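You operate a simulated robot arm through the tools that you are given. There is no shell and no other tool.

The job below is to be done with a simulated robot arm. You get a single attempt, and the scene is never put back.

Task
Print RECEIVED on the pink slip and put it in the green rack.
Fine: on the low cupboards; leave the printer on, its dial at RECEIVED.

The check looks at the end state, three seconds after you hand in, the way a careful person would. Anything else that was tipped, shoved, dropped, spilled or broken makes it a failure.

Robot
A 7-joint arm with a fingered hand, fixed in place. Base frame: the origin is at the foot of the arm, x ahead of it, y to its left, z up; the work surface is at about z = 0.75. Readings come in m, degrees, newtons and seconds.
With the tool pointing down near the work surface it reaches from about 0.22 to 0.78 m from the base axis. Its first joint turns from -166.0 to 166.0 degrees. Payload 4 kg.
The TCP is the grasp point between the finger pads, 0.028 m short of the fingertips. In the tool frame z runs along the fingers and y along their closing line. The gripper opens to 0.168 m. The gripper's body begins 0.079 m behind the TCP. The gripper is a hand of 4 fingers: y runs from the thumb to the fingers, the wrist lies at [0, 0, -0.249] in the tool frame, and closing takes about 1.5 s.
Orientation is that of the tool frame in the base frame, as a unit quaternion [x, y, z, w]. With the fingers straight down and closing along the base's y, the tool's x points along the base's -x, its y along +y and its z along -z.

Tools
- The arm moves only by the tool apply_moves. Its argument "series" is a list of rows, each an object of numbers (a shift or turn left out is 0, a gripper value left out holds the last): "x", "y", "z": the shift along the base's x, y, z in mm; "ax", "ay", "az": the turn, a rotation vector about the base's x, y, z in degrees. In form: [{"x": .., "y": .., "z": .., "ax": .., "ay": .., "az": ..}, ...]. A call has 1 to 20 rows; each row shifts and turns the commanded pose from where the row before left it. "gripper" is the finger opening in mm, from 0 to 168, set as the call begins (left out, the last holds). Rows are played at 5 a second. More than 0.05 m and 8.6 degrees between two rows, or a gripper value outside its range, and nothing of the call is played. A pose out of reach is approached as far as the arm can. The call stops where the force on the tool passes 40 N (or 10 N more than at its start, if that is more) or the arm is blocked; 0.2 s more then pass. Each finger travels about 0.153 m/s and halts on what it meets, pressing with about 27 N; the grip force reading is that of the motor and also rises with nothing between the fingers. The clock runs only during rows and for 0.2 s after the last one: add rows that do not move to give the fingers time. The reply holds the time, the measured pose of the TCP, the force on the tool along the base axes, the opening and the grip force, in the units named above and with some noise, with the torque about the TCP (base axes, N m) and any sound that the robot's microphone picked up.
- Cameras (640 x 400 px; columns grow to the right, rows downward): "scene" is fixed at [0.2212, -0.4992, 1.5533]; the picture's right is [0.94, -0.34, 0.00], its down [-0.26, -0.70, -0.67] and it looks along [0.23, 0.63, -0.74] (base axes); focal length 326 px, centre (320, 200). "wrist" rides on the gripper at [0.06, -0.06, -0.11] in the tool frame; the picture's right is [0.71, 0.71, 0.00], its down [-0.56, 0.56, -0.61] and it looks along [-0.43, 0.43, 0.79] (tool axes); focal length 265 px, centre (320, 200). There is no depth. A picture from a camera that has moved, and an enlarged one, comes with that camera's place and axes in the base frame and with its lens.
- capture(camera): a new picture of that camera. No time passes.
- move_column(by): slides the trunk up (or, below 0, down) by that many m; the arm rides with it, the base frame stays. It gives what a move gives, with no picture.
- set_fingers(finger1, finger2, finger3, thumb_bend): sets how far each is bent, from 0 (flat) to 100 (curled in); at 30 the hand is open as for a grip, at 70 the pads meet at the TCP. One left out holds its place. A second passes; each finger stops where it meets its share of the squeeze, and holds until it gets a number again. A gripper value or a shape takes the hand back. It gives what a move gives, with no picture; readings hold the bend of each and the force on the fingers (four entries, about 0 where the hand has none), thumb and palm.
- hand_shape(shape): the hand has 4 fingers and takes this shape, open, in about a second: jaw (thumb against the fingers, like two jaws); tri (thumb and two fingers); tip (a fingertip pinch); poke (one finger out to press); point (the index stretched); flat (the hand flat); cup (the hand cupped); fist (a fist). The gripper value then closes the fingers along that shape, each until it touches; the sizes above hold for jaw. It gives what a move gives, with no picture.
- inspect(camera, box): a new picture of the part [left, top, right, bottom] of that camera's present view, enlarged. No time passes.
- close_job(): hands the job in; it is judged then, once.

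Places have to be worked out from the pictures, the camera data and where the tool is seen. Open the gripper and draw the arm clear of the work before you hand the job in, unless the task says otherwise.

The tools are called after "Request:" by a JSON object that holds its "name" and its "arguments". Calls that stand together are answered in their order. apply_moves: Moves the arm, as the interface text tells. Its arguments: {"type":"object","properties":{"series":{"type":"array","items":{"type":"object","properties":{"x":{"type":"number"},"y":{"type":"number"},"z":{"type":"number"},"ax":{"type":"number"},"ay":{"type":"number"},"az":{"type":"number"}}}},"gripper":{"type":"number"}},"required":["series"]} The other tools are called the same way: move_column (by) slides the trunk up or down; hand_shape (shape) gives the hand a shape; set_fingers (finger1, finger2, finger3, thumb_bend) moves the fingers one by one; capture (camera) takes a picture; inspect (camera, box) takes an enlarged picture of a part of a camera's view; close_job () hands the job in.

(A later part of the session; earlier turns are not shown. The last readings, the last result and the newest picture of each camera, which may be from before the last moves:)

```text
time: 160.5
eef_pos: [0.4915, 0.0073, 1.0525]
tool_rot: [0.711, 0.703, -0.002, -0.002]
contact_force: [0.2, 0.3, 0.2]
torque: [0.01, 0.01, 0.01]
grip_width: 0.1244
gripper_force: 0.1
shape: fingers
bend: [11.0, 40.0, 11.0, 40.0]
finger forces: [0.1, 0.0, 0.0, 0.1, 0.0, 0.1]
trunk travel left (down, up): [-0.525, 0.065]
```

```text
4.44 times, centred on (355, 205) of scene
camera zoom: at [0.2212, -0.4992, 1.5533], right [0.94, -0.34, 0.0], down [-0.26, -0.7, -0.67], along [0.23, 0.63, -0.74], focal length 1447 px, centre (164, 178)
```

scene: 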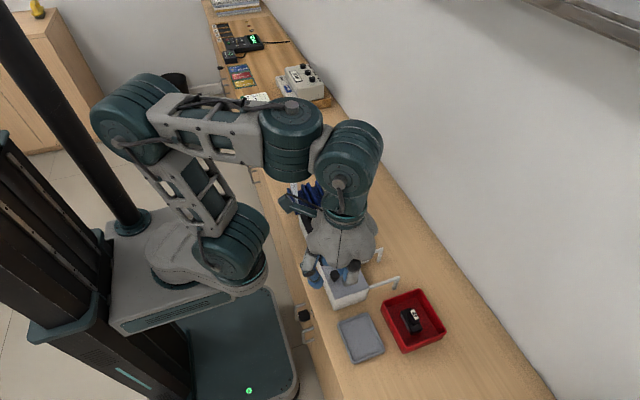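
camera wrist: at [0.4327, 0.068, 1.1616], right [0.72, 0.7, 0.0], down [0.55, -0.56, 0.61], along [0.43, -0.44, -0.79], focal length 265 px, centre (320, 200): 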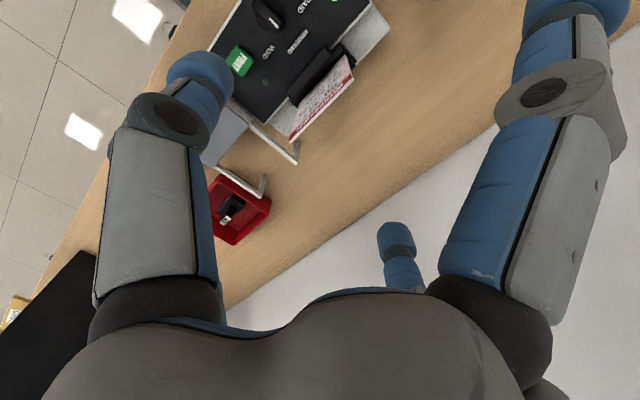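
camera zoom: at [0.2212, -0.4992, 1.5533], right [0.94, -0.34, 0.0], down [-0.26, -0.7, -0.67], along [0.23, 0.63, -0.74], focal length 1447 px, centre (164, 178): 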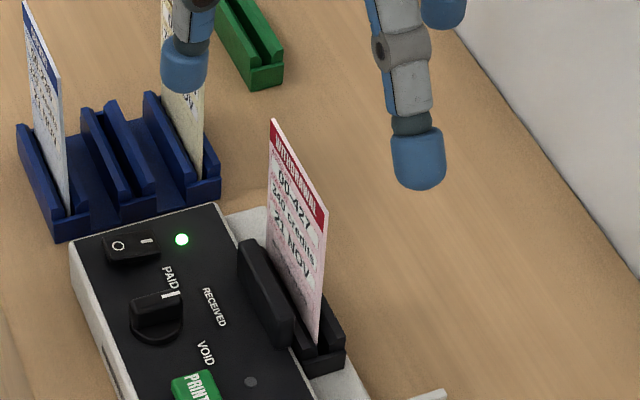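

The slip still stands upright between where the fingers will come. I descend to z ≈ 0.917 and close symmetrically.

Request:
{"name": "apply_moves", "arguments": {"series": [{"z": -30}, {"z": -30}, {"z": -30}, {"z": -25}, {"z": -20}, {"z": 0}]}}

Request:
{"name": "set_fingers", "arguments": {"finger2": 62, "thumb_bend": 62}}

Request:
{"name": "set_fingers", "arguments": {"finger2": 69, "thumb_bend": 69}}

Request:
{"name": "set_fingers", "arguments": {"finger2": 82, "thumb_bend": 82}}

Request:
{"name": "inspect", "arguments": {"camera": "wrist", "box": [220, 40, 390, 230]}}

Request:
{"name": "inspect", "arguments": {"camera": "scene", "box": [320, 170, 400, 250]}}

```text
time: 161.9
eef_pos: [0.4925, 0.0059, 0.9167]
tool_rot: [0.711, 0.703, -0.002, -0.002]
contact_force: [0.6, 0.5, -0.5]
torque: [0.0, 0.05, 0.03]
grip_width: 0.1244
gripper_force: 0.1
shape: fingers
bend: [11.0, 40.0, 11.0, 40.0]
finger forces: [0.0, 0.1, 0.0, 0.1, 0.0, 0.1]
trunk travel left (down, up): [-0.525, 0.065]
```

```text
time: 162.9
eef_pos: [0.4922, 0.0063, 0.9168]
tool_rot: [0.712, 0.703, -0.002, -0.002]
contact_force: [0.7, -0.8, -0.6]
torque: [0.0, 0.01, 0.01]
grip_width: 0.1066
gripper_force: 0.0
shape: fingers
bend: [11.0, 62.0, 11.0, 62.0]
finger forces: [0.1, 0.1, 0.1, 0.1, 0.1, 0.0]
trunk travel left (down, up): [-0.525, 0.065]
```

```text
time: 163.9
eef_pos: [0.4915, 0.0049, 0.916]
tool_rot: [0.711, 0.703, -0.001, -0.002]
contact_force: [-0.4, 0.0, 0.6]
torque: [0.02, 0.02, -0.02]
grip_width: 0.1037
gripper_force: 0.2
shape: fingers
bend: [11.0, 69.0, 11.0, 69.0]
finger forces: [0.1, 0.0, 0.0, 0.1, 0.0, 0.1]
trunk travel left (down, up): [-0.525, 0.065]
```

```text
time: 164.9
eef_pos: [0.4921, 0.007, 0.9163]
tool_rot: [0.711, 0.703, -0.002, -0.003]
contact_force: [0.8, 0.7, 0.1]
torque: [-0.03, -0.02, -0.02]
grip_width: 0.1026
gripper_force: 11.6
shape: fingers
bend: [11.0, 73.0, 11.0, 74.0]
finger forces: [0.0, 12.0, 0.0, 0.0, 11.9, 0.0]
trunk travel left (down, up): [-0.525, 0.065]
```

```text
2.11 times, centred on (305, 135) of wrist
camera zoom: at [0.4339, 0.0667, 1.026], right [0.72, 0.7, 0.0], down [0.55, -0.56, 0.61], along [0.43, -0.44, -0.79], focal length 559 px, centre (352, 337)
```

zoom: 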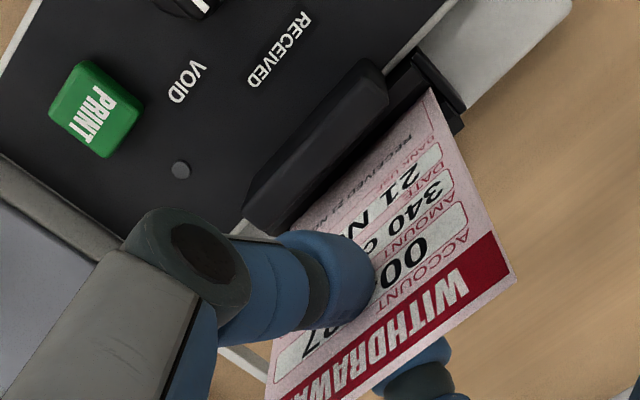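

```text
5.00 times, centred on (360, 210) of scene
camera zoom: at [0.2212, -0.4992, 1.5533], right [0.94, -0.34, 0.0], down [-0.26, -0.7, -0.67], along [0.23, 0.63, -0.74], focal length 1628 px, centre (120, 150)
```

zoom: 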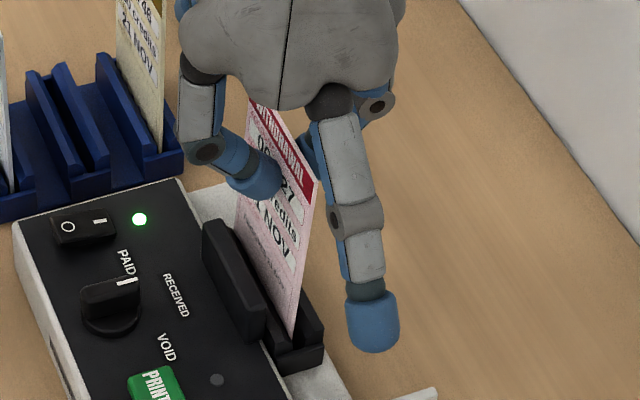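

The stamp is there: "RECEIVED …" shows in the BANK USE area. Grip is 12 N; I lift the slip out and read it.

Request:
{"name": "apply_moves", "arguments": {"series": [{"z": 10}, {"z": 15}, {"z": 20}, {"z": 20}, {"z": 25}, {"z": 30}]}}

Request:
{"name": "inspect", "arguments": {"camera": "scene", "box": [330, 130, 390, 220]}}

Request:
{"name": "inspect", "arguments": {"camera": "wrist", "box": [260, 50, 400, 230]}}

```text
time: 166.3
eef_pos: [0.4911, 0.0069, 1.0387]
tool_rot: [0.711, 0.703, -0.002, -0.001]
contact_force: [-0.8, -0.2, -0.1]
torque: [0.02, -0.02, -0.01]
grip_width: 0.1026
gripper_force: 12.2
shape: fingers
bend: [11.0, 73.0, 11.0, 75.0]
finger forces: [0.1, 11.7, 0.0, 0.1, 11.7, 0.0]
trunk travel left (down, up): [-0.525, 0.065]
```

```text
4.44 times, centred on (360, 175) of scene
camera zoom: at [0.2212, -0.4992, 1.5533], right [0.94, -0.34, 0.0], down [-0.26, -0.7, -0.67], along [0.23, 0.63, -0.74], focal length 1447 px, centre (142, 311)
```

zoom: 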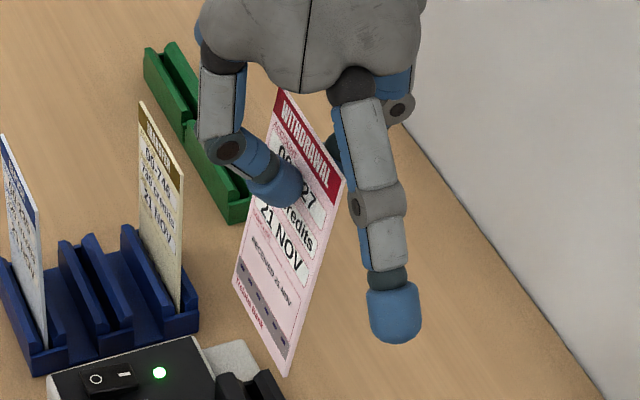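

```text
2.22 times, centred on (330, 140) of wrist
camera zoom: at [0.4331, 0.0671, 1.1479], right [0.72, 0.7, 0.0], down [0.55, -0.56, 0.61], along [0.42, -0.44, -0.79], focal length 590 px, centre (298, 333)
```

zoom: 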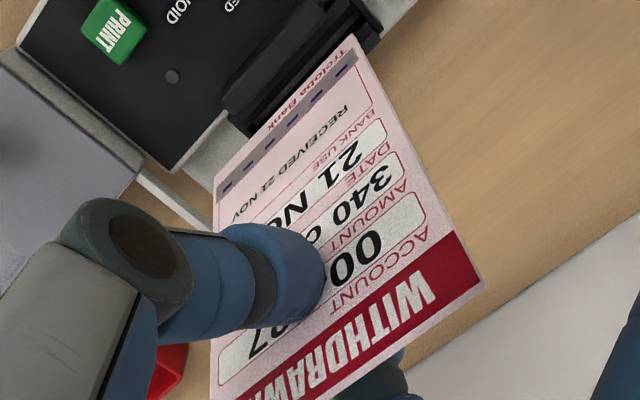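

"RECEIVED 21 NOV" is printed in the BANK USE box. The slip hangs tilted about 5° in the grip (bottom toward the robot). Now I study the green rack before carrying it there.

Request:
{"name": "apply_moves", "arguments": {"series": [{"z": 30}, {"z": 35}, {"x": 10, "y": 30}, {"x": 10, "y": 35}, {"x": 10, "y": 40}, {"x": 10, "y": 40}, {"x": 10, "y": 40}, {"x": 5, "y": 30}]}}

Request:
{"name": "capture", "arguments": {"camera": "wrist"}}

Request:
{"name": "inspect", "arguments": {"camera": "scene", "box": [300, 120, 370, 190]}}

```text
time: 168.1
eef_pos: [0.5449, 0.2222, 1.1039]
tool_rot: [0.711, 0.703, -0.002, -0.002]
contact_force: [-1.1, -0.8, -0.2]
torque: [-0.02, 0.05, 0.01]
grip_width: 0.1026
gripper_force: 11.9
shape: fingers
bend: [11.0, 73.0, 11.0, 75.0]
finger forces: [0.0, 11.8, 0.0, 0.0, 11.7, 0.1]
trunk travel left (down, up): [-0.525, 0.065]
```

```text
taken
camera wrist: at [0.4868, 0.2833, 1.2133], right [0.71, 0.7, 0.0], down [0.55, -0.56, 0.61], along [0.43, -0.44, -0.79], focal length 265 px, centre (320, 200)
```

wrist: 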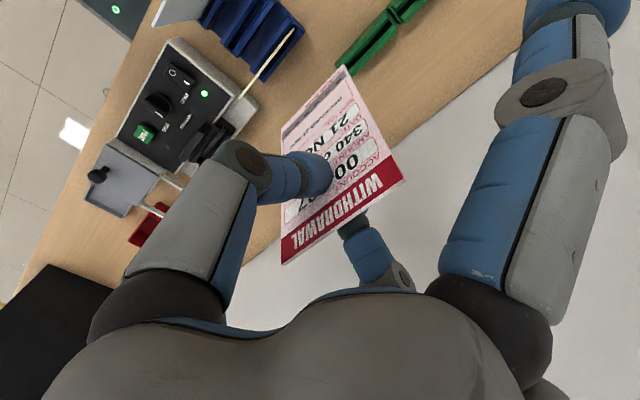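

```text
5.71 times, centred on (335, 155) of scene
camera zoom: at [0.2212, -0.4992, 1.5533], right [0.94, -0.34, 0.0], down [-0.26, -0.7, -0.67], along [0.23, 0.63, -0.74], focal length 1860 px, centre (234, 457)
```

zoom: 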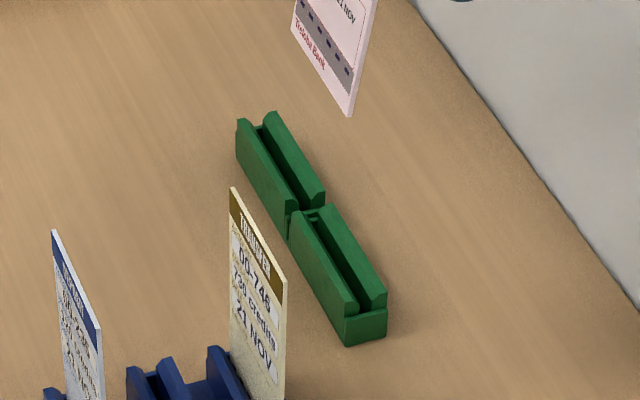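

Request:
{"name": "inspect", "arguments": {"camera": "wrist", "box": [330, 0, 430, 80]}}

Request:
{"name": "inspect", "arguments": {"camera": "scene", "box": [336, 136, 372, 184]}}

Request:
{"name": "inspect", "arguments": {"camera": "wrist", "box": [270, 60, 410, 270]}}

```text
5.00 times, centred on (380, 40) of wrist
camera zoom: at [0.4868, 0.2833, 1.2133], right [0.71, 0.7, 0.0], down [0.55, -0.56, 0.61], along [0.43, -0.44, -0.79], focal length 1327 px, centre (20, 1000)
```

zoom: 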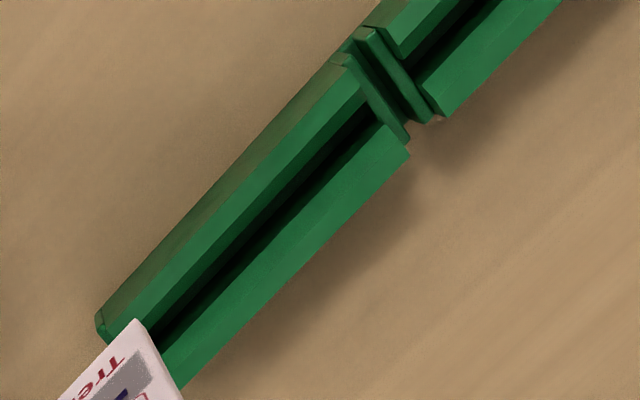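

```text
8.33 times, centred on (354, 160) of scene
camera zoom: at [0.2212, -0.4992, 1.5533], right [0.94, -0.34, 0.0], down [-0.26, -0.7, -0.67], along [0.23, 0.63, -0.74], focal length 2712 px, centre (37, 533)
```

zoom: 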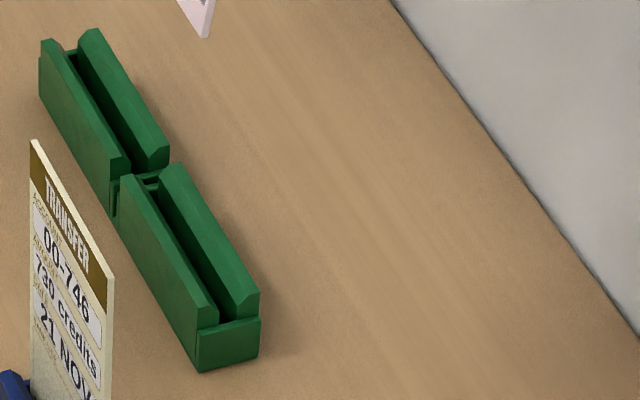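

```text
1.90 times, centred on (340, 165) of wrist
camera zoom: at [0.4868, 0.2833, 1.2133], right [0.71, 0.7, 0.0], down [0.55, -0.56, 0.61], along [0.43, -0.44, -0.79], focal length 506 px, centre (282, 267)
```

zoom: 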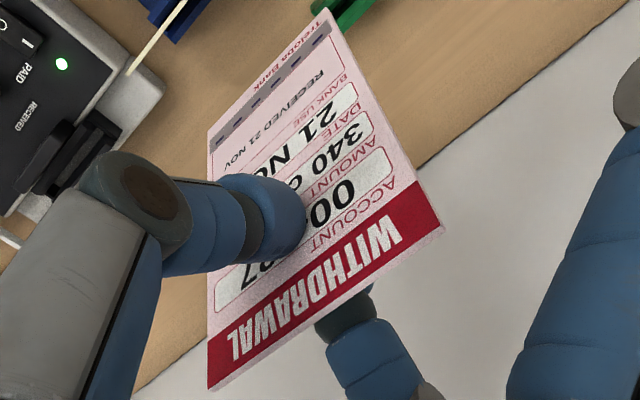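

The green rack is two in-line holders; the nearer one's groove is centred about x ≈ 0.574, y ≈ 0.287 with its top at z ≈ 0.788. The slip is tilted about 8.6° in the grip, so I tilt the hand by -8.6° about y to make it vertical, and move over that groove.

Request:
{"name": "apply_moves", "arguments": {"series": [{"ay": -4.3}, {"ay": -4.3}, {"x": 8, "y": 20}, {"x": 8, "y": 21}, {"x": 8, "y": 21}, {"z": -40}, {"z": -40}, {"z": -35}, {"z": -20}, {"z": 0}]}}

Request:
{"name": "capture", "arguments": {"camera": "wrist"}}

Request:
{"name": "inspect", "arguments": {"camera": "scene", "box": [320, 120, 384, 190]}}

```text
time: 170.3
eef_pos: [0.5715, 0.2881, 0.9692]
tool_rot: [0.71, 0.701, 0.051, 0.05]
contact_force: [-0.8, -0.7, 0.3]
torque: [0.0, 0.01, 0.02]
grip_width: 0.1029
gripper_force: 11.6
shape: fingers
bend: [11.0, 73.0, 11.0, 76.0]
finger forces: [0.0, 11.3, 0.0, 0.0, 11.4, 0.1]
out of reach, approached as far as the arm can: row 2
trunk travel left (down, up): [-0.525, 0.065]
```

```text
taken
camera wrist: at [0.4973, 0.3494, 1.0688], right [0.71, 0.7, 0.1], down [0.46, -0.56, 0.69], along [0.54, -0.44, -0.72], focal length 265 px, centre (320, 200)
```

wrist: 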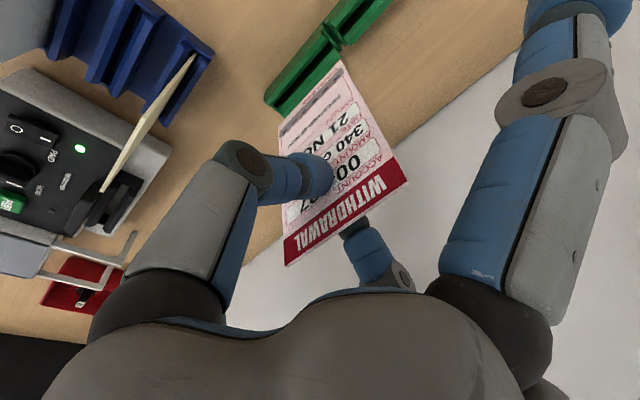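

```text
5.71 times, centred on (352, 155) of scene
camera zoom: at [0.2212, -0.4992, 1.5533], right [0.94, -0.34, 0.0], down [-0.26, -0.7, -0.67], along [0.23, 0.63, -0.74], focal length 1860 px, centre (137, 457)
```

zoom: 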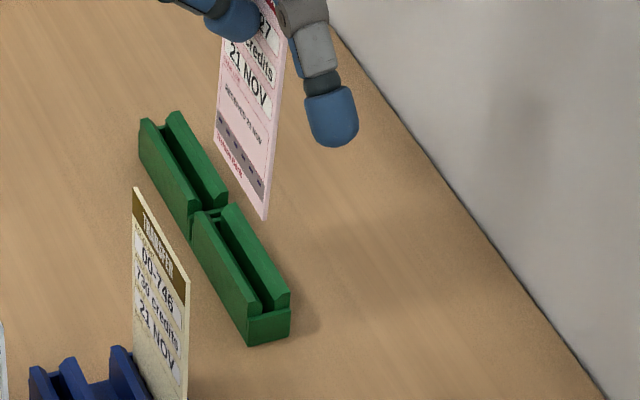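

Request:
{"name": "inspect", "arguments": {"camera": "wrist", "box": [250, 20, 410, 130]}}

Request:
{"name": "inspect", "arguments": {"camera": "scene", "box": [340, 135, 380, 185]}}

Request:
{"name": "inspect", "arguments": {"camera": "wrist", "box": [260, 50, 420, 280]}}

```text
3.64 times, centred on (330, 75) of wrist
camera zoom: at [0.4973, 0.3494, 1.0688], right [0.71, 0.7, 0.1], down [0.46, -0.56, 0.69], along [0.54, -0.44, -0.72], focal length 965 px, centre (284, 654)
```

zoom: 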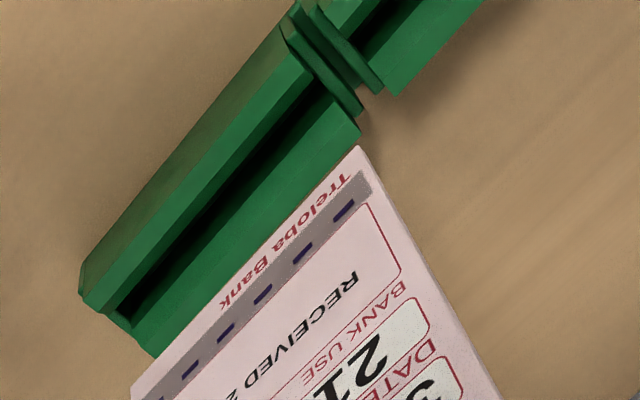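

```text
8.00 times, centred on (360, 160) of scene
camera zoom: at [0.2212, -0.4992, 1.5533], right [0.94, -0.34, 0.0], down [-0.26, -0.7, -0.67], along [0.23, 0.63, -0.74], focal length 2604 px, centre (0, 520)
```

zoom: 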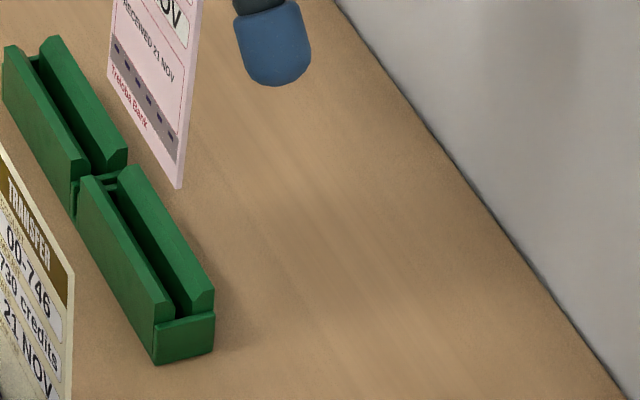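

```text
1.74 times, centred on (340, 165) of wrist
camera zoom: at [0.4973, 0.3494, 1.0688], right [0.71, 0.7, 0.1], down [0.46, -0.56, 0.69], along [0.54, -0.44, -0.72], focal length 462 px, centre (285, 261)
```

zoom: 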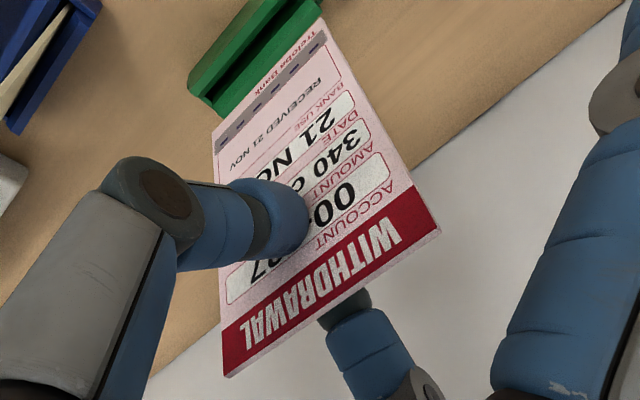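

From this view: slip bottom is at about (0.5715, 0.292), groove centre at (0.573–0.575, 0.286). I correct +2 mm in x, -7 mm in y, and lower to just above the rack.

Request:
{"name": "apply_moves", "arguments": {"series": [{"x": 2, "y": -4}, {"y": -3}, {"z": -15}, {"z": -15}, {"z": -10}, {"z": 0}]}}

Request:
{"name": "inspect", "arguments": {"camera": "wrist", "box": [250, 20, 410, 130]}}

Request:
{"name": "inspect", "arguments": {"camera": "scene", "box": [340, 135, 380, 185]}}

```text
time: 171.7
eef_pos: [0.5744, 0.2817, 0.9279]
tool_rot: [0.709, 0.701, 0.051, 0.051]
contact_force: [0.8, 0.3, -0.1]
torque: [-0.01, -0.01, 0.02]
grip_width: 0.1031
gripper_force: 11.2
shape: fingers
bend: [11.0, 73.0, 11.0, 76.0]
finger forces: [0.1, 11.3, 0.0, 0.0, 11.4, 0.1]
trunk travel left (down, up): [-0.525, 0.065]
```

```text
3.64 times, centred on (330, 75) of wrist
camera zoom: at [0.5008, 0.3426, 1.028], right [0.71, 0.7, 0.1], down [0.46, -0.56, 0.69], along [0.54, -0.44, -0.72], focal length 965 px, centre (284, 654)
```

zoom: 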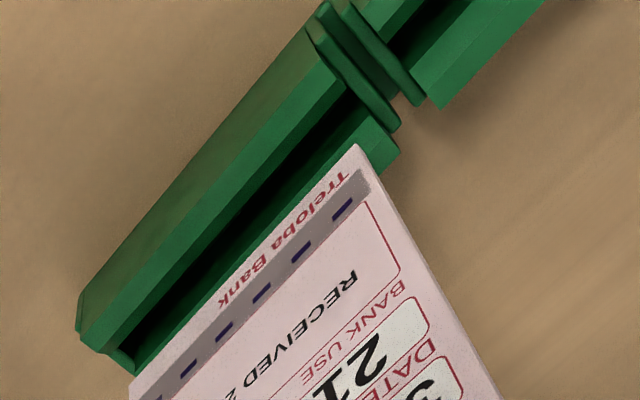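

```text
8.00 times, centred on (360, 160) of scene
camera zoom: at [0.2212, -0.4992, 1.5533], right [0.94, -0.34, 0.0], down [-0.26, -0.7, -0.67], along [0.23, 0.63, -0.74], focal length 2604 px, centre (0, 520)
```

zoom: 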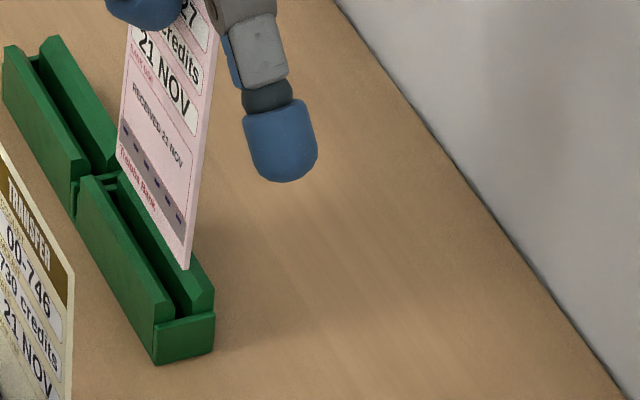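

Nearly aligned; I shift -1 mm in x and lower into the groove in small steps.

Request:
{"name": "apply_moves", "arguments": {"series": [{"x": -1}, {"z": -6}, {"z": -6}, {"z": -4}, {"z": 0}]}}

Request:
{"name": "inspect", "arguments": {"camera": "wrist", "box": [250, 20, 410, 130]}}

Request:
{"name": "inspect", "arguments": {"camera": "scene", "box": [340, 135, 380, 185]}}

```text
time: 172.9
eef_pos: [0.5743, 0.2823, 0.9135]
tool_rot: [0.71, 0.701, 0.052, 0.051]
contact_force: [-0.1, 0.2, -0.7]
torque: [-0.02, 0.02, -0.02]
grip_width: 0.1028
gripper_force: 11.0
shape: fingers
bend: [11.0, 73.0, 11.0, 76.0]
finger forces: [0.0, 11.3, 0.0, 0.0, 11.4, 0.0]
trunk travel left (down, up): [-0.525, 0.065]
```

```text
3.64 times, centred on (330, 75) of wrist
camera zoom: at [0.5002, 0.343, 1.012], right [0.71, 0.7, 0.1], down [0.46, -0.56, 0.69], along [0.54, -0.44, -0.72], focal length 965 px, centre (284, 654)
```

zoom: 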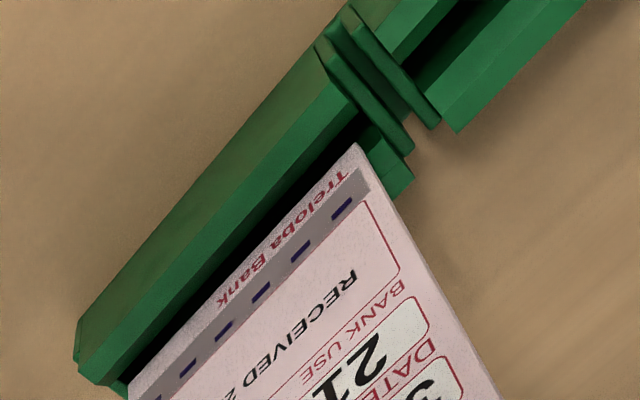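

```text
8.00 times, centred on (360, 160) of scene
camera zoom: at [0.2212, -0.4992, 1.5533], right [0.94, -0.34, 0.0], down [-0.26, -0.7, -0.67], along [0.23, 0.63, -0.74], focal length 2604 px, centre (0, 520)
```

zoom: 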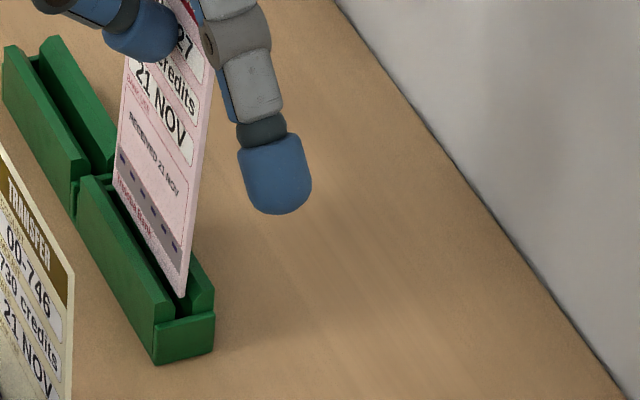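

The slip's edge is over the groove. I continue down step by step.

Request:
{"name": "apply_moves", "arguments": {"series": [{"z": -4}, {"z": -4}, {"z": -3}, {"z": 0}]}}

Request:
{"name": "inspect", "arguments": {"camera": "scene", "box": [340, 135, 380, 185]}}

Request:
{"name": "inspect", "arguments": {"camera": "wrist", "box": [250, 20, 410, 130]}}

```text
time: 173.9
eef_pos: [0.5733, 0.2833, 0.9022]
tool_rot: [0.71, 0.7, 0.051, 0.051]
contact_force: [0.0, -0.4, -0.9]
torque: [0.0, -0.03, 0.03]
grip_width: 0.1029
gripper_force: 11.1
shape: fingers
bend: [11.0, 73.0, 11.0, 76.0]
finger forces: [0.1, 11.4, 0.1, 0.0, 11.3, 0.1]
trunk travel left (down, up): [-0.525, 0.065]
```

```text
8.00 times, centred on (360, 160) of scene
camera zoom: at [0.2212, -0.4992, 1.5533], right [0.94, -0.34, 0.0], down [-0.26, -0.7, -0.67], along [0.23, 0.63, -0.74], focal length 2604 px, centre (0, 520)
```

zoom: 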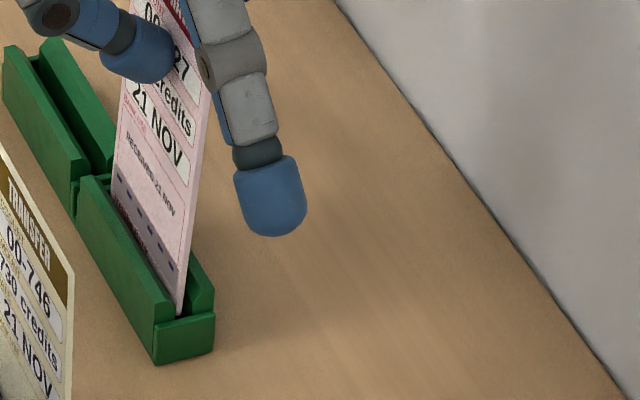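

```text
3.64 times, centred on (330, 75) of wrist
camera zoom: at [0.4994, 0.3433, 1.0009], right [0.71, 0.7, 0.1], down [0.46, -0.56, 0.69], along [0.54, -0.44, -0.72], focal length 965 px, centre (284, 654)
```

zoom: 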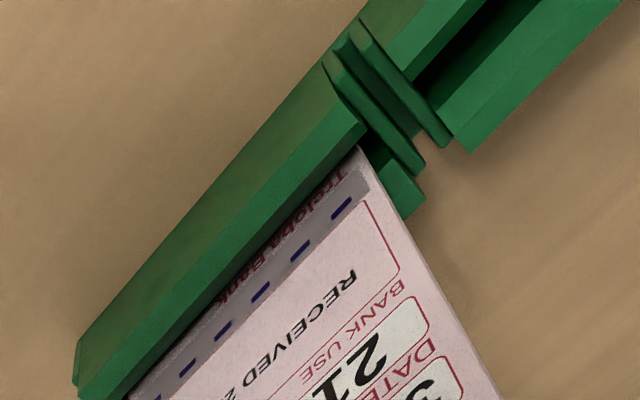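

It is inside the groove with no force. I lower the rest until the floor is lightly felt.

Request:
{"name": "apply_moves", "arguments": {"series": [{"z": -3}, {"z": -3}, {"z": -2}, {"z": 0}]}}

Request:
{"name": "apply_moves", "arguments": {"series": [{"z": -2}, {"z": 0}]}}

Request:
{"name": "apply_moves", "arguments": {"series": [{"z": -2}, {"z": 0}]}}

Request:
{"name": "inspect", "arguments": {"camera": "scene", "box": [335, 125, 380, 185]}}

```text
time: 174.9
eef_pos: [0.574, 0.2819, 0.8923]
tool_rot: [0.71, 0.7, 0.051, 0.051]
contact_force: [0.0, -0.3, 0.0]
torque: [0.01, 0.0, 0.01]
grip_width: 0.1029
gripper_force: 10.9
shape: fingers
bend: [11.0, 73.0, 11.0, 76.0]
finger forces: [0.0, 11.3, 0.0, 0.1, 11.2, 0.0]
trunk travel left (down, up): [-0.525, 0.065]
```

```text
time: 175.5
eef_pos: [0.5736, 0.2814, 0.8909]
tool_rot: [0.71, 0.701, 0.051, 0.051]
contact_force: [0.2, -0.4, 0.3]
torque: [0.01, -0.02, -0.01]
grip_width: 0.103
gripper_force: 11.5
shape: fingers
bend: [11.0, 73.0, 11.0, 76.0]
finger forces: [0.0, 11.3, 0.1, 0.0, 11.3, 0.0]
trunk travel left (down, up): [-0.525, 0.065]
```

```text
time: 176.1
eef_pos: [0.5737, 0.2817, 0.8896]
tool_rot: [0.71, 0.7, 0.051, 0.05]
contact_force: [-0.3, -0.1, 0.4]
torque: [0.0, 0.02, -0.02]
grip_width: 0.1028
gripper_force: 12.0
shape: fingers
bend: [11.0, 73.0, 11.0, 76.0]
finger forces: [0.0, 11.4, 0.0, 0.0, 11.2, 0.0]
trunk travel left (down, up): [-0.525, 0.065]
```

```text
6.67 times, centred on (358, 155) of scene
camera zoom: at [0.2212, -0.4992, 1.5533], right [0.94, -0.34, 0.0], down [-0.26, -0.7, -0.67], along [0.23, 0.63, -0.74], focal length 2170 px, centre (70, 500)
```

zoom: 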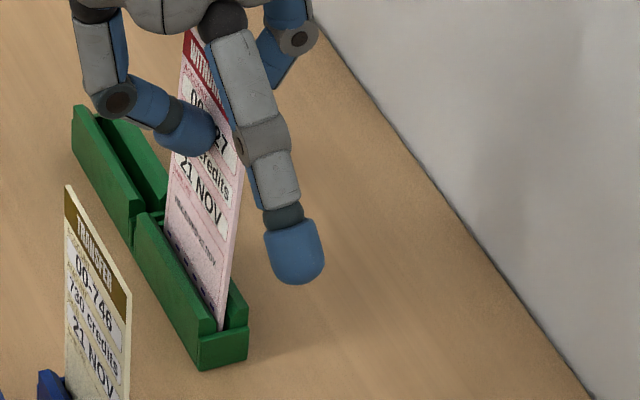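

Still free. I continue in 1–2 mm steps until the floor shows.

Request:
{"name": "apply_moves", "arguments": {"series": [{"z": -2}, {"z": 0}]}}

Request:
{"name": "apply_moves", "arguments": {"series": [{"z": -1.5}, {"z": 0}]}}

Request:
{"name": "apply_moves", "arguments": {"series": [{"z": -1.5}, {"z": 0}]}}

```text
time: 176.7
eef_pos: [0.5731, 0.2803, 0.8877]
tool_rot: [0.71, 0.7, 0.051, 0.051]
contact_force: [-0.1, 0.6, 0.4]
torque: [0.02, -0.01, -0.02]
grip_width: 0.1029
gripper_force: 11.4
shape: fingers
bend: [11.0, 73.0, 11.0, 76.0]
finger forces: [0.0, 11.4, 0.0, 0.0, 11.4, 0.1]
trunk travel left (down, up): [-0.525, 0.065]
```

```text
time: 177.3
eef_pos: [0.5738, 0.2805, 0.8852]
tool_rot: [0.71, 0.7, 0.052, 0.051]
contact_force: [0.4, 0.5, 5.3]
torque: [-0.01, -0.05, 0.02]
grip_width: 0.1029
gripper_force: 12.7
shape: fingers
bend: [11.0, 73.0, 11.0, 76.0]
finger forces: [0.0, 12.3, 0.0, 0.1, 12.3, 0.1]
trunk travel left (down, up): [-0.525, 0.065]
```

```text
time: 177.9
eef_pos: [0.5732, 0.2825, 0.8855]
tool_rot: [0.709, 0.701, 0.053, 0.05]
contact_force: [0.4, 0.0, 7.9]
torque: [0.02, -0.13, 0.0]
grip_width: 0.1029
gripper_force: 12.6
shape: fingers
bend: [11.0, 73.0, 11.0, 77.0]
finger forces: [0.0, 13.0, 0.0, 0.0, 12.9, 0.0]
trunk travel left (down, up): [-0.525, 0.065]
```

The slip stands on the rack's floor (8 N). I relieve the pressure and open the fingers; afterwards I will level the hand and straighten the slip as I did in the printer.

Request:
{"name": "apply_moves", "arguments": {"series": [{"z": 1.5}, {"z": 0}]}}

Request:
{"name": "set_fingers", "arguments": {"finger2": 68, "thumb_bend": 70}}

Request:
{"name": "inspect", "arguments": {"camera": "scene", "box": [335, 125, 380, 185]}}

Request:
{"name": "inspect", "arguments": {"camera": "wrist", "box": [230, 20, 420, 230]}}

```text
time: 178.5
eef_pos: [0.574, 0.2803, 0.8857]
tool_rot: [0.709, 0.701, 0.051, 0.051]
contact_force: [-0.4, 1.2, 3.8]
torque: [0.0, -0.09, 0.01]
grip_width: 0.1027
gripper_force: 12.2
shape: fingers
bend: [11.0, 73.0, 11.0, 77.0]
finger forces: [0.1, 12.3, 0.0, 0.0, 12.2, 0.0]
trunk travel left (down, up): [-0.525, 0.065]
```

```text
time: 179.5
eef_pos: [0.5743, 0.2816, 0.8857]
tool_rot: [0.71, 0.7, 0.051, 0.05]
contact_force: [0.1, -0.3, 0.0]
torque: [0.0, -0.02, -0.01]
grip_width: 0.1038
gripper_force: 0.1
shape: fingers
bend: [11.0, 68.0, 11.0, 70.0]
finger forces: [0.1, 0.0, 0.1, 0.0, 0.0, 0.0]
trunk travel left (down, up): [-0.525, 0.065]
```

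```text
6.67 times, centred on (358, 155) of scene
camera zoom: at [0.2212, -0.4992, 1.5533], right [0.94, -0.34, 0.0], down [-0.26, -0.7, -0.67], along [0.23, 0.63, -0.74], focal length 2170 px, centre (70, 500)
```

zoom: 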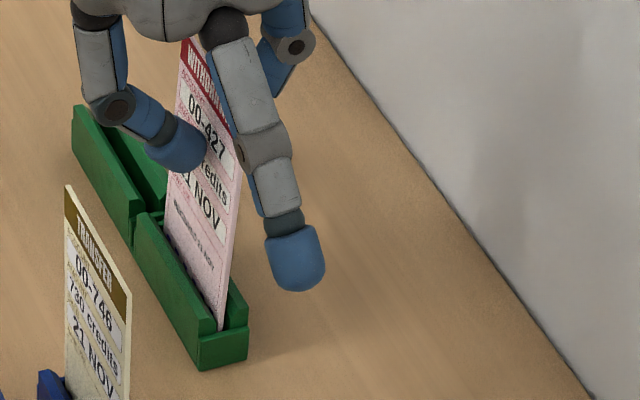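

```text
1.90 times, centred on (325, 125) of wrist
camera zoom: at [0.5, 0.3418, 0.985], right [0.71, 0.7, 0.1], down [0.46, -0.56, 0.69], along [0.54, -0.44, -0.72], focal length 506 px, centre (310, 343)
```

zoom: 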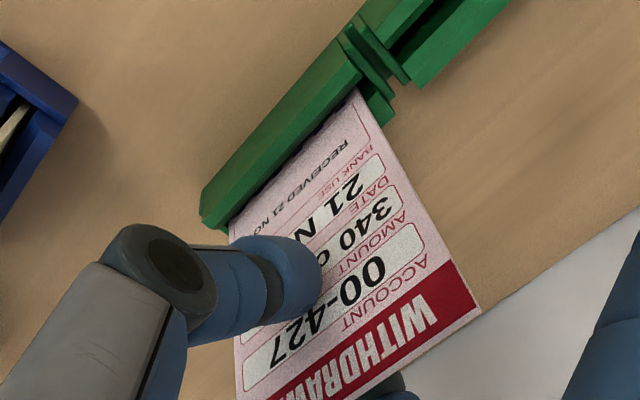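

The slip is caged, leaning about 3° toward +x on finger 2. I level the hand around it (undo the 8.2° tilt) and go 10 mm lower for the same grip height that worked at the printer.

Request:
{"name": "apply_moves", "arguments": {"series": [{"ay": 2.7}, {"ay": 2.7}, {"ay": 2.8}, {"z": -5}, {"z": -4}, {"z": 0}]}}

Request:
{"name": "inspect", "arguments": {"camera": "scene", "box": [335, 125, 380, 185]}}

Request:
{"name": "inspect", "arguments": {"camera": "wrist", "box": [230, 20, 420, 230]}}

```text
time: 180.9
eef_pos: [0.5742, 0.2816, 0.8775]
tool_rot: [0.712, 0.702, 0.001, 0.001]
contact_force: [0.9, 0.4, 1.0]
torque: [0.0, -0.02, 0.0]
grip_width: 0.1036
gripper_force: 0.2
shape: fingers
bend: [11.0, 68.0, 11.0, 70.0]
finger forces: [0.0, 0.1, 0.1, 0.1, 0.0, 0.0]
trunk travel left (down, up): [-0.525, 0.065]
```

```text
6.67 times, centred on (358, 155) of scene
camera zoom: at [0.2212, -0.4992, 1.5533], right [0.94, -0.34, 0.0], down [-0.26, -0.7, -0.67], along [0.23, 0.63, -0.74], focal length 2170 px, centre (70, 500)
```

zoom: 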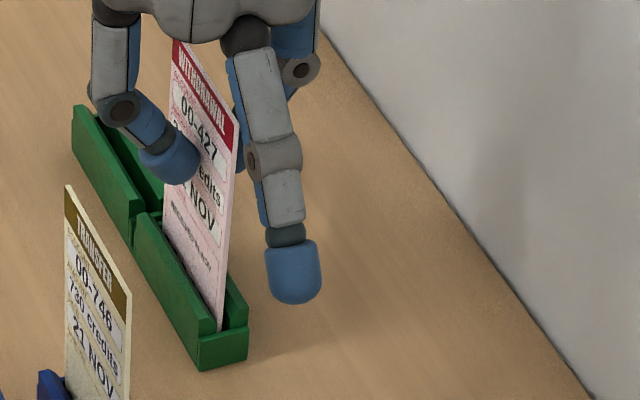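

```text
1.90 times, centred on (325, 125) of wrist
camera zoom: at [0.5146, 0.3424, 0.9859], right [0.72, 0.7, 0.0], down [0.55, -0.56, 0.62], along [0.43, -0.44, -0.79], focal length 506 px, centre (310, 343)
```

zoom: 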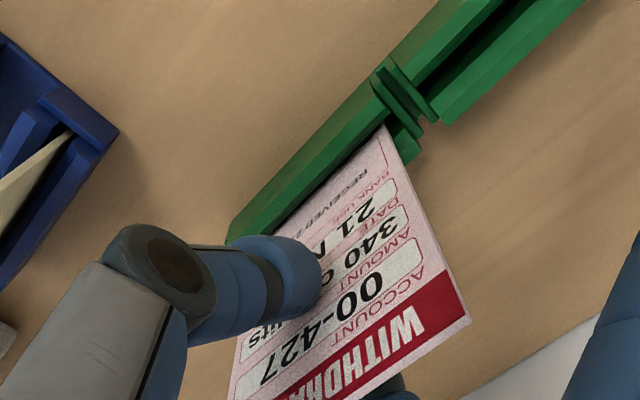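

The slip is nearly vertical now (about +1°). I grip lightly and symmetrically, lift 4 mm, shift +3 mm toward the far wall of the groove, lower, and release in tiny equal steps.

Request:
{"name": "set_fingers", "arguments": {"finger2": 73, "thumb_bend": 73}}

Request:
{"name": "inspect", "arguments": {"camera": "scene", "box": [335, 125, 380, 185]}}

```text
time: 181.9
eef_pos: [0.5754, 0.2814, 0.8766]
tool_rot: [0.712, 0.702, 0.0, 0.001]
contact_force: [-0.1, 0.4, 0.2]
torque: [0.02, 0.01, -0.01]
grip_width: 0.1032
gripper_force: 3.5
shape: fingers
bend: [11.0, 71.0, 11.0, 71.0]
finger forces: [0.0, 3.8, 0.0, 0.1, 3.9, 0.0]
trunk travel left (down, up): [-0.525, 0.065]
```

```text
6.67 times, centred on (358, 155) of scene
camera zoom: at [0.2212, -0.4992, 1.5533], right [0.94, -0.34, 0.0], down [-0.26, -0.7, -0.67], along [0.23, 0.63, -0.74], focal length 2170 px, centre (70, 500)
```

zoom: 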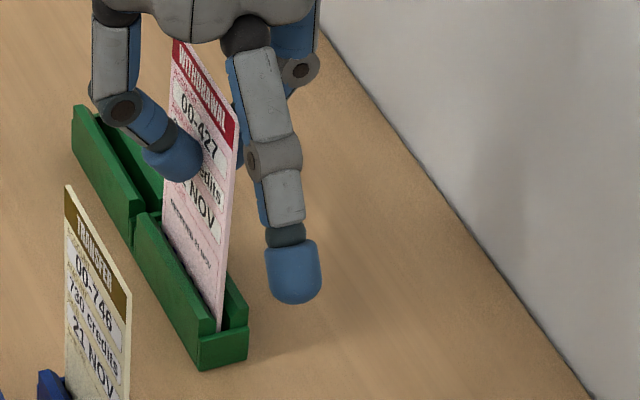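

The slip's lower edge lies near the groove's -x wall, so the same recipe as at the printer fits: lift 4 mm, shift -5 mm, lower, and release in small steps.

Request:
{"name": "apply_moves", "arguments": {"series": [{"z": 4}, {"x": -2.5}, {"x": -2.5}, {"z": -2}, {"z": -2}, {"z": -1}, {"z": 0}]}}

Request:
{"name": "set_fingers", "arguments": {"finger2": 69, "thumb_bend": 69}}

Request:
{"name": "inspect", "arguments": {"camera": "scene", "box": [335, 125, 380, 185]}}

Request:
{"name": "set_fingers", "arguments": {"finger2": 65, "thumb_bend": 65}}

Request:
{"name": "inspect", "arguments": {"camera": "scene", "box": [335, 125, 380, 185]}}

```text
time: 183.5
eef_pos: [0.5684, 0.2818, 0.8779]
tool_rot: [0.712, 0.703, 0.001, 0.0]
contact_force: [-0.2, 0.4, 1.2]
torque: [-0.01, -0.02, -0.01]
grip_width: 0.1034
gripper_force: 3.7
shape: fingers
bend: [11.0, 71.0, 11.0, 71.0]
finger forces: [0.0, 3.9, 0.1, 0.0, 3.8, 0.1]
trunk travel left (down, up): [-0.525, 0.065]
```

```text
time: 184.5
eef_pos: [0.5689, 0.2813, 0.8762]
tool_rot: [0.712, 0.703, 0.001, 0.0]
contact_force: [-0.4, -0.7, -0.1]
torque: [0.02, 0.03, -0.02]
grip_width: 0.1038
gripper_force: 0.1
shape: fingers
bend: [11.0, 69.0, 11.0, 69.0]
finger forces: [0.0, 0.0, 0.1, 0.0, 0.0, 0.1]
trunk travel left (down, up): [-0.525, 0.065]
```

```text
6.67 times, centred on (358, 155) of scene
camera zoom: at [0.2212, -0.4992, 1.5533], right [0.94, -0.34, 0.0], down [-0.26, -0.7, -0.67], along [0.23, 0.63, -0.74], focal length 2170 px, centre (70, 500)
```

zoom: 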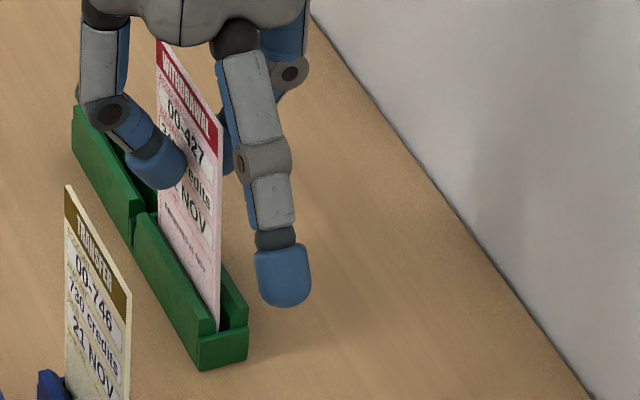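

```text
time: 185.5
eef_pos: [0.5689, 0.2829, 0.8763]
tool_rot: [0.711, 0.703, 0.001, 0.001]
contact_force: [-0.8, 1.0, -0.7]
torque: [-0.01, 0.0, 0.0]
grip_width: 0.1054
gripper_force: 0.1
shape: fingers
bend: [11.0, 65.0, 11.0, 65.0]
finger forces: [0.0, 0.0, 0.0, 0.1, 0.1, 0.1]
trunk travel left (down, up): [-0.525, 0.065]
```

```text
6.67 times, centred on (358, 155) of scene
camera zoom: at [0.2212, -0.4992, 1.5533], right [0.94, -0.34, 0.0], down [-0.26, -0.7, -0.67], along [0.23, 0.63, -0.74], focal length 2170 px, centre (70, 500)
```

zoom: 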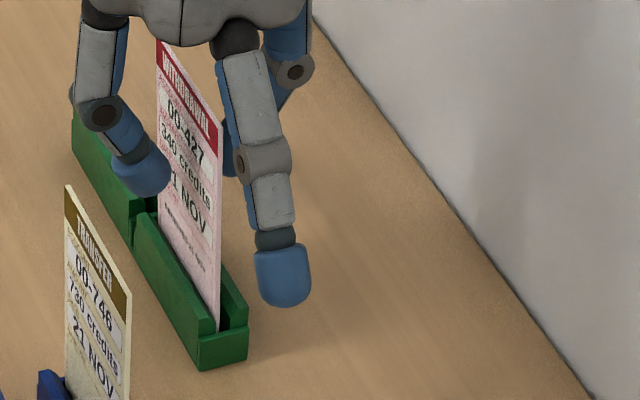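

It stands on its own again (unchanged as the fingers opened), leaning under 2° against the wall. I open wider in steps and check.

Request:
{"name": "set_fingers", "arguments": {"finger2": 56, "thumb_bend": 56}}

Request:
{"name": "set_fingers", "arguments": {"finger2": 38, "thumb_bend": 38}}

Request:
{"name": "inspect", "arguments": {"camera": "scene", "box": [330, 120, 386, 190]}}

Request:
{"name": "inspect", "arguments": {"camera": "wrist", "box": [200, 20, 440, 230]}}

```text
time: 186.5
eef_pos: [0.5695, 0.2815, 0.8769]
tool_rot: [0.712, 0.703, 0.0, 0.001]
contact_force: [0.1, 0.5, 0.2]
torque: [0.02, 0.0, 0.01]
grip_width: 0.1106
gripper_force: 0.0
shape: fingers
bend: [11.0, 56.0, 11.0, 56.0]
finger forces: [0.1, 0.1, 0.0, 0.0, 0.1, 0.0]
trunk travel left (down, up): [-0.525, 0.065]
```

```text
time: 187.5
eef_pos: [0.5686, 0.281, 0.8763]
tool_rot: [0.711, 0.703, 0.0, 0.001]
contact_force: [0.0, -0.4, -0.6]
torque: [0.01, -0.01, -0.02]
grip_width: 0.1268
gripper_force: 0.0
shape: fingers
bend: [11.0, 38.0, 11.0, 38.0]
finger forces: [0.0, 0.1, 0.0, 0.0, 0.0, 0.1]
trunk travel left (down, up): [-0.525, 0.065]
```

```text
5.71 times, centred on (358, 155) of scene
camera zoom: at [0.2212, -0.4992, 1.5533], right [0.94, -0.34, 0.0], down [-0.26, -0.7, -0.67], along [0.23, 0.63, -0.74], focal length 1860 px, centre (103, 457)
```

zoom: 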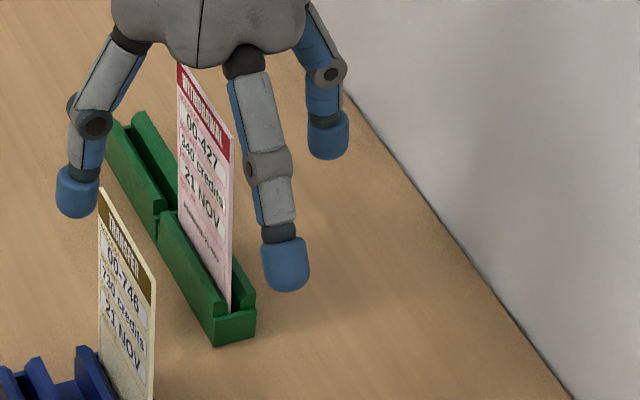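

```text
1.90 times, centred on (320, 125) of wrist
camera zoom: at [0.5095, 0.3426, 0.9854], right [0.72, 0.7, 0.0], down [0.55, -0.56, 0.62], along [0.43, -0.44, -0.79], focal length 506 px, centre (320, 343)
```

zoom: 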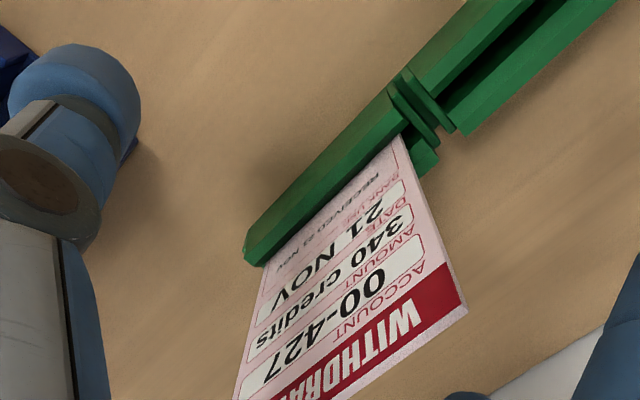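

The slip stands upright in the green rack with nothing touching it. I rise straight up slowly and then move away toward the start pose.

Request:
{"name": "apply_moves", "arguments": {"series": [{"z": 12}, {"z": 18}, {"z": 25}, {"z": 30}, {"z": 35}, {"z": 40}, {"z": 45}, {"z": 45}, {"z": 35}]}}

Request:
{"name": "capture", "arguments": {"camera": "scene"}}

Request:
{"name": "inspect", "arguments": {"camera": "scene", "box": [300, 120, 380, 190]}}

```text
time: 189.5
eef_pos: [0.5714, 0.2689, 1.1533]
tool_rot: [0.716, 0.698, 0.005, -0.002]
contact_force: [0.1, -2.9, 1.3]
torque: [0.36, 0.05, 0.01]
grip_width: 0.1265
gripper_force: 0.1
shape: fingers
bend: [11.0, 38.0, 11.0, 38.0]
finger forces: [0.0, 0.1, 0.0, 0.0, 0.0, 0.0]
out of reach, approached as far as the arm can: row 9
trunk travel left (down, up): [-0.525, 0.065]
```

```text
taken
```

scene: 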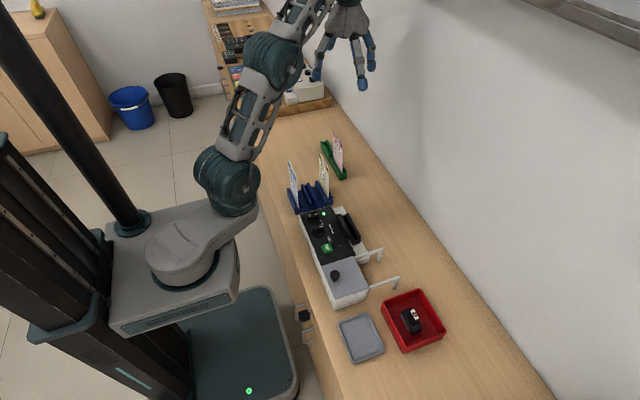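

```text
5.71 times, centred on (340, 155) of scene
camera zoom: at [0.2212, -0.4992, 1.5533], right [0.94, -0.34, 0.0], down [-0.26, -0.7, -0.67], along [0.23, 0.63, -0.74], focal length 1860 px, centre (206, 457)
```

zoom: 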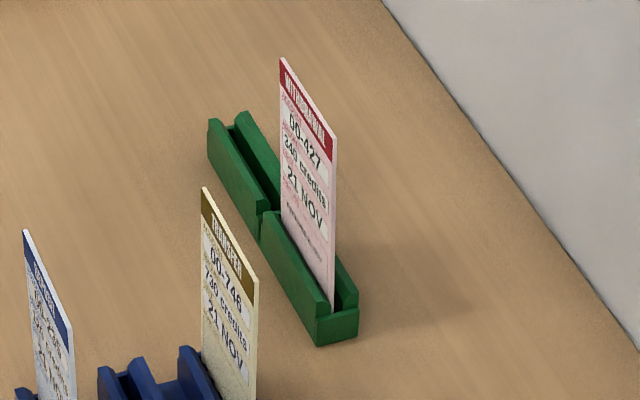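

The slip stands upright in the rack. I move the arm back toward its starting place and open the hand fully.

Request:
{"name": "apply_moves", "arguments": {"series": [{"z": -15}, {"x": -20, "y": -25, "z": -10}, {"x": -22, "y": -30}, {"x": -22, "y": -30}, {"x": -22, "y": -30}, {"x": -22, "y": -30}, {"x": -20, "y": -30}, {"z": 0}]}}

Request:
{"name": "hand_shape", "arguments": {"shape": "jaw"}}

Request:
{"name": "capture", "arguments": {"camera": "scene"}}

Request:
{"name": "capture", "arguments": {"camera": "wrist"}}

```text
time: 191.3
eef_pos: [0.4386, 0.1043, 1.1236]
tool_rot: [0.712, 0.703, 0.001, 0.001]
contact_force: [-0.4, -0.5, -0.5]
torque: [0.03, -0.01, -0.02]
grip_width: 0.1266
gripper_force: 0.0
shape: fingers
bend: [11.0, 38.0, 11.0, 38.0]
finger forces: [0.1, 0.0, 0.0, 0.0, 0.1, 0.0]
trunk travel left (down, up): [-0.525, 0.065]
```

```text
time: 192.2
eef_pos: [0.4392, 0.105, 1.1231]
tool_rot: [0.711, 0.703, 0.001, 0.001]
contact_force: [0.3, 0.6, 0.1]
torque: [-0.01, -0.02, 0.02]
grip_width: 0.168
gripper_force: 0.0
shape: jaw
bend: [30.0, 30.0, 30.0, 30.0]
finger forces: [0.0, 0.0, 0.1, 0.0, 0.0, 0.0]
trunk travel left (down, up): [-0.525, 0.065]
```

```text
taken
```

scene: 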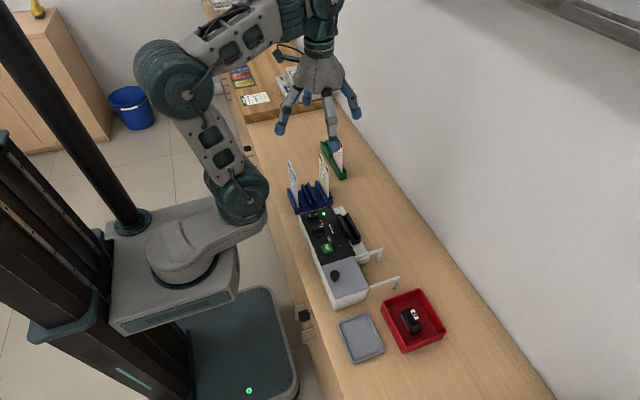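

```text
taken
camera wrist: at [0.3797, 0.1659, 1.2324], right [0.72, 0.7, 0.0], down [0.55, -0.56, 0.62], along [0.43, -0.44, -0.79], focal length 265 px, centre (320, 200)
```

wrist: 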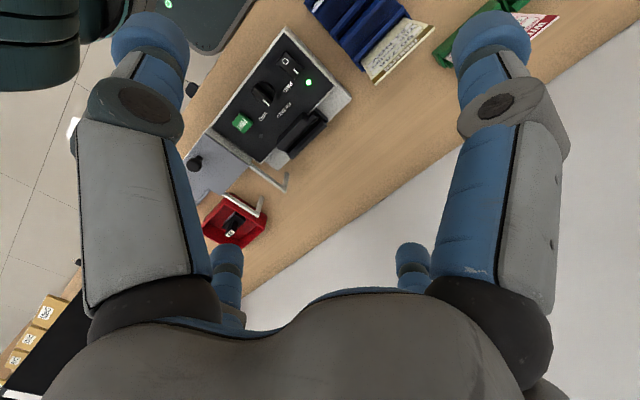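

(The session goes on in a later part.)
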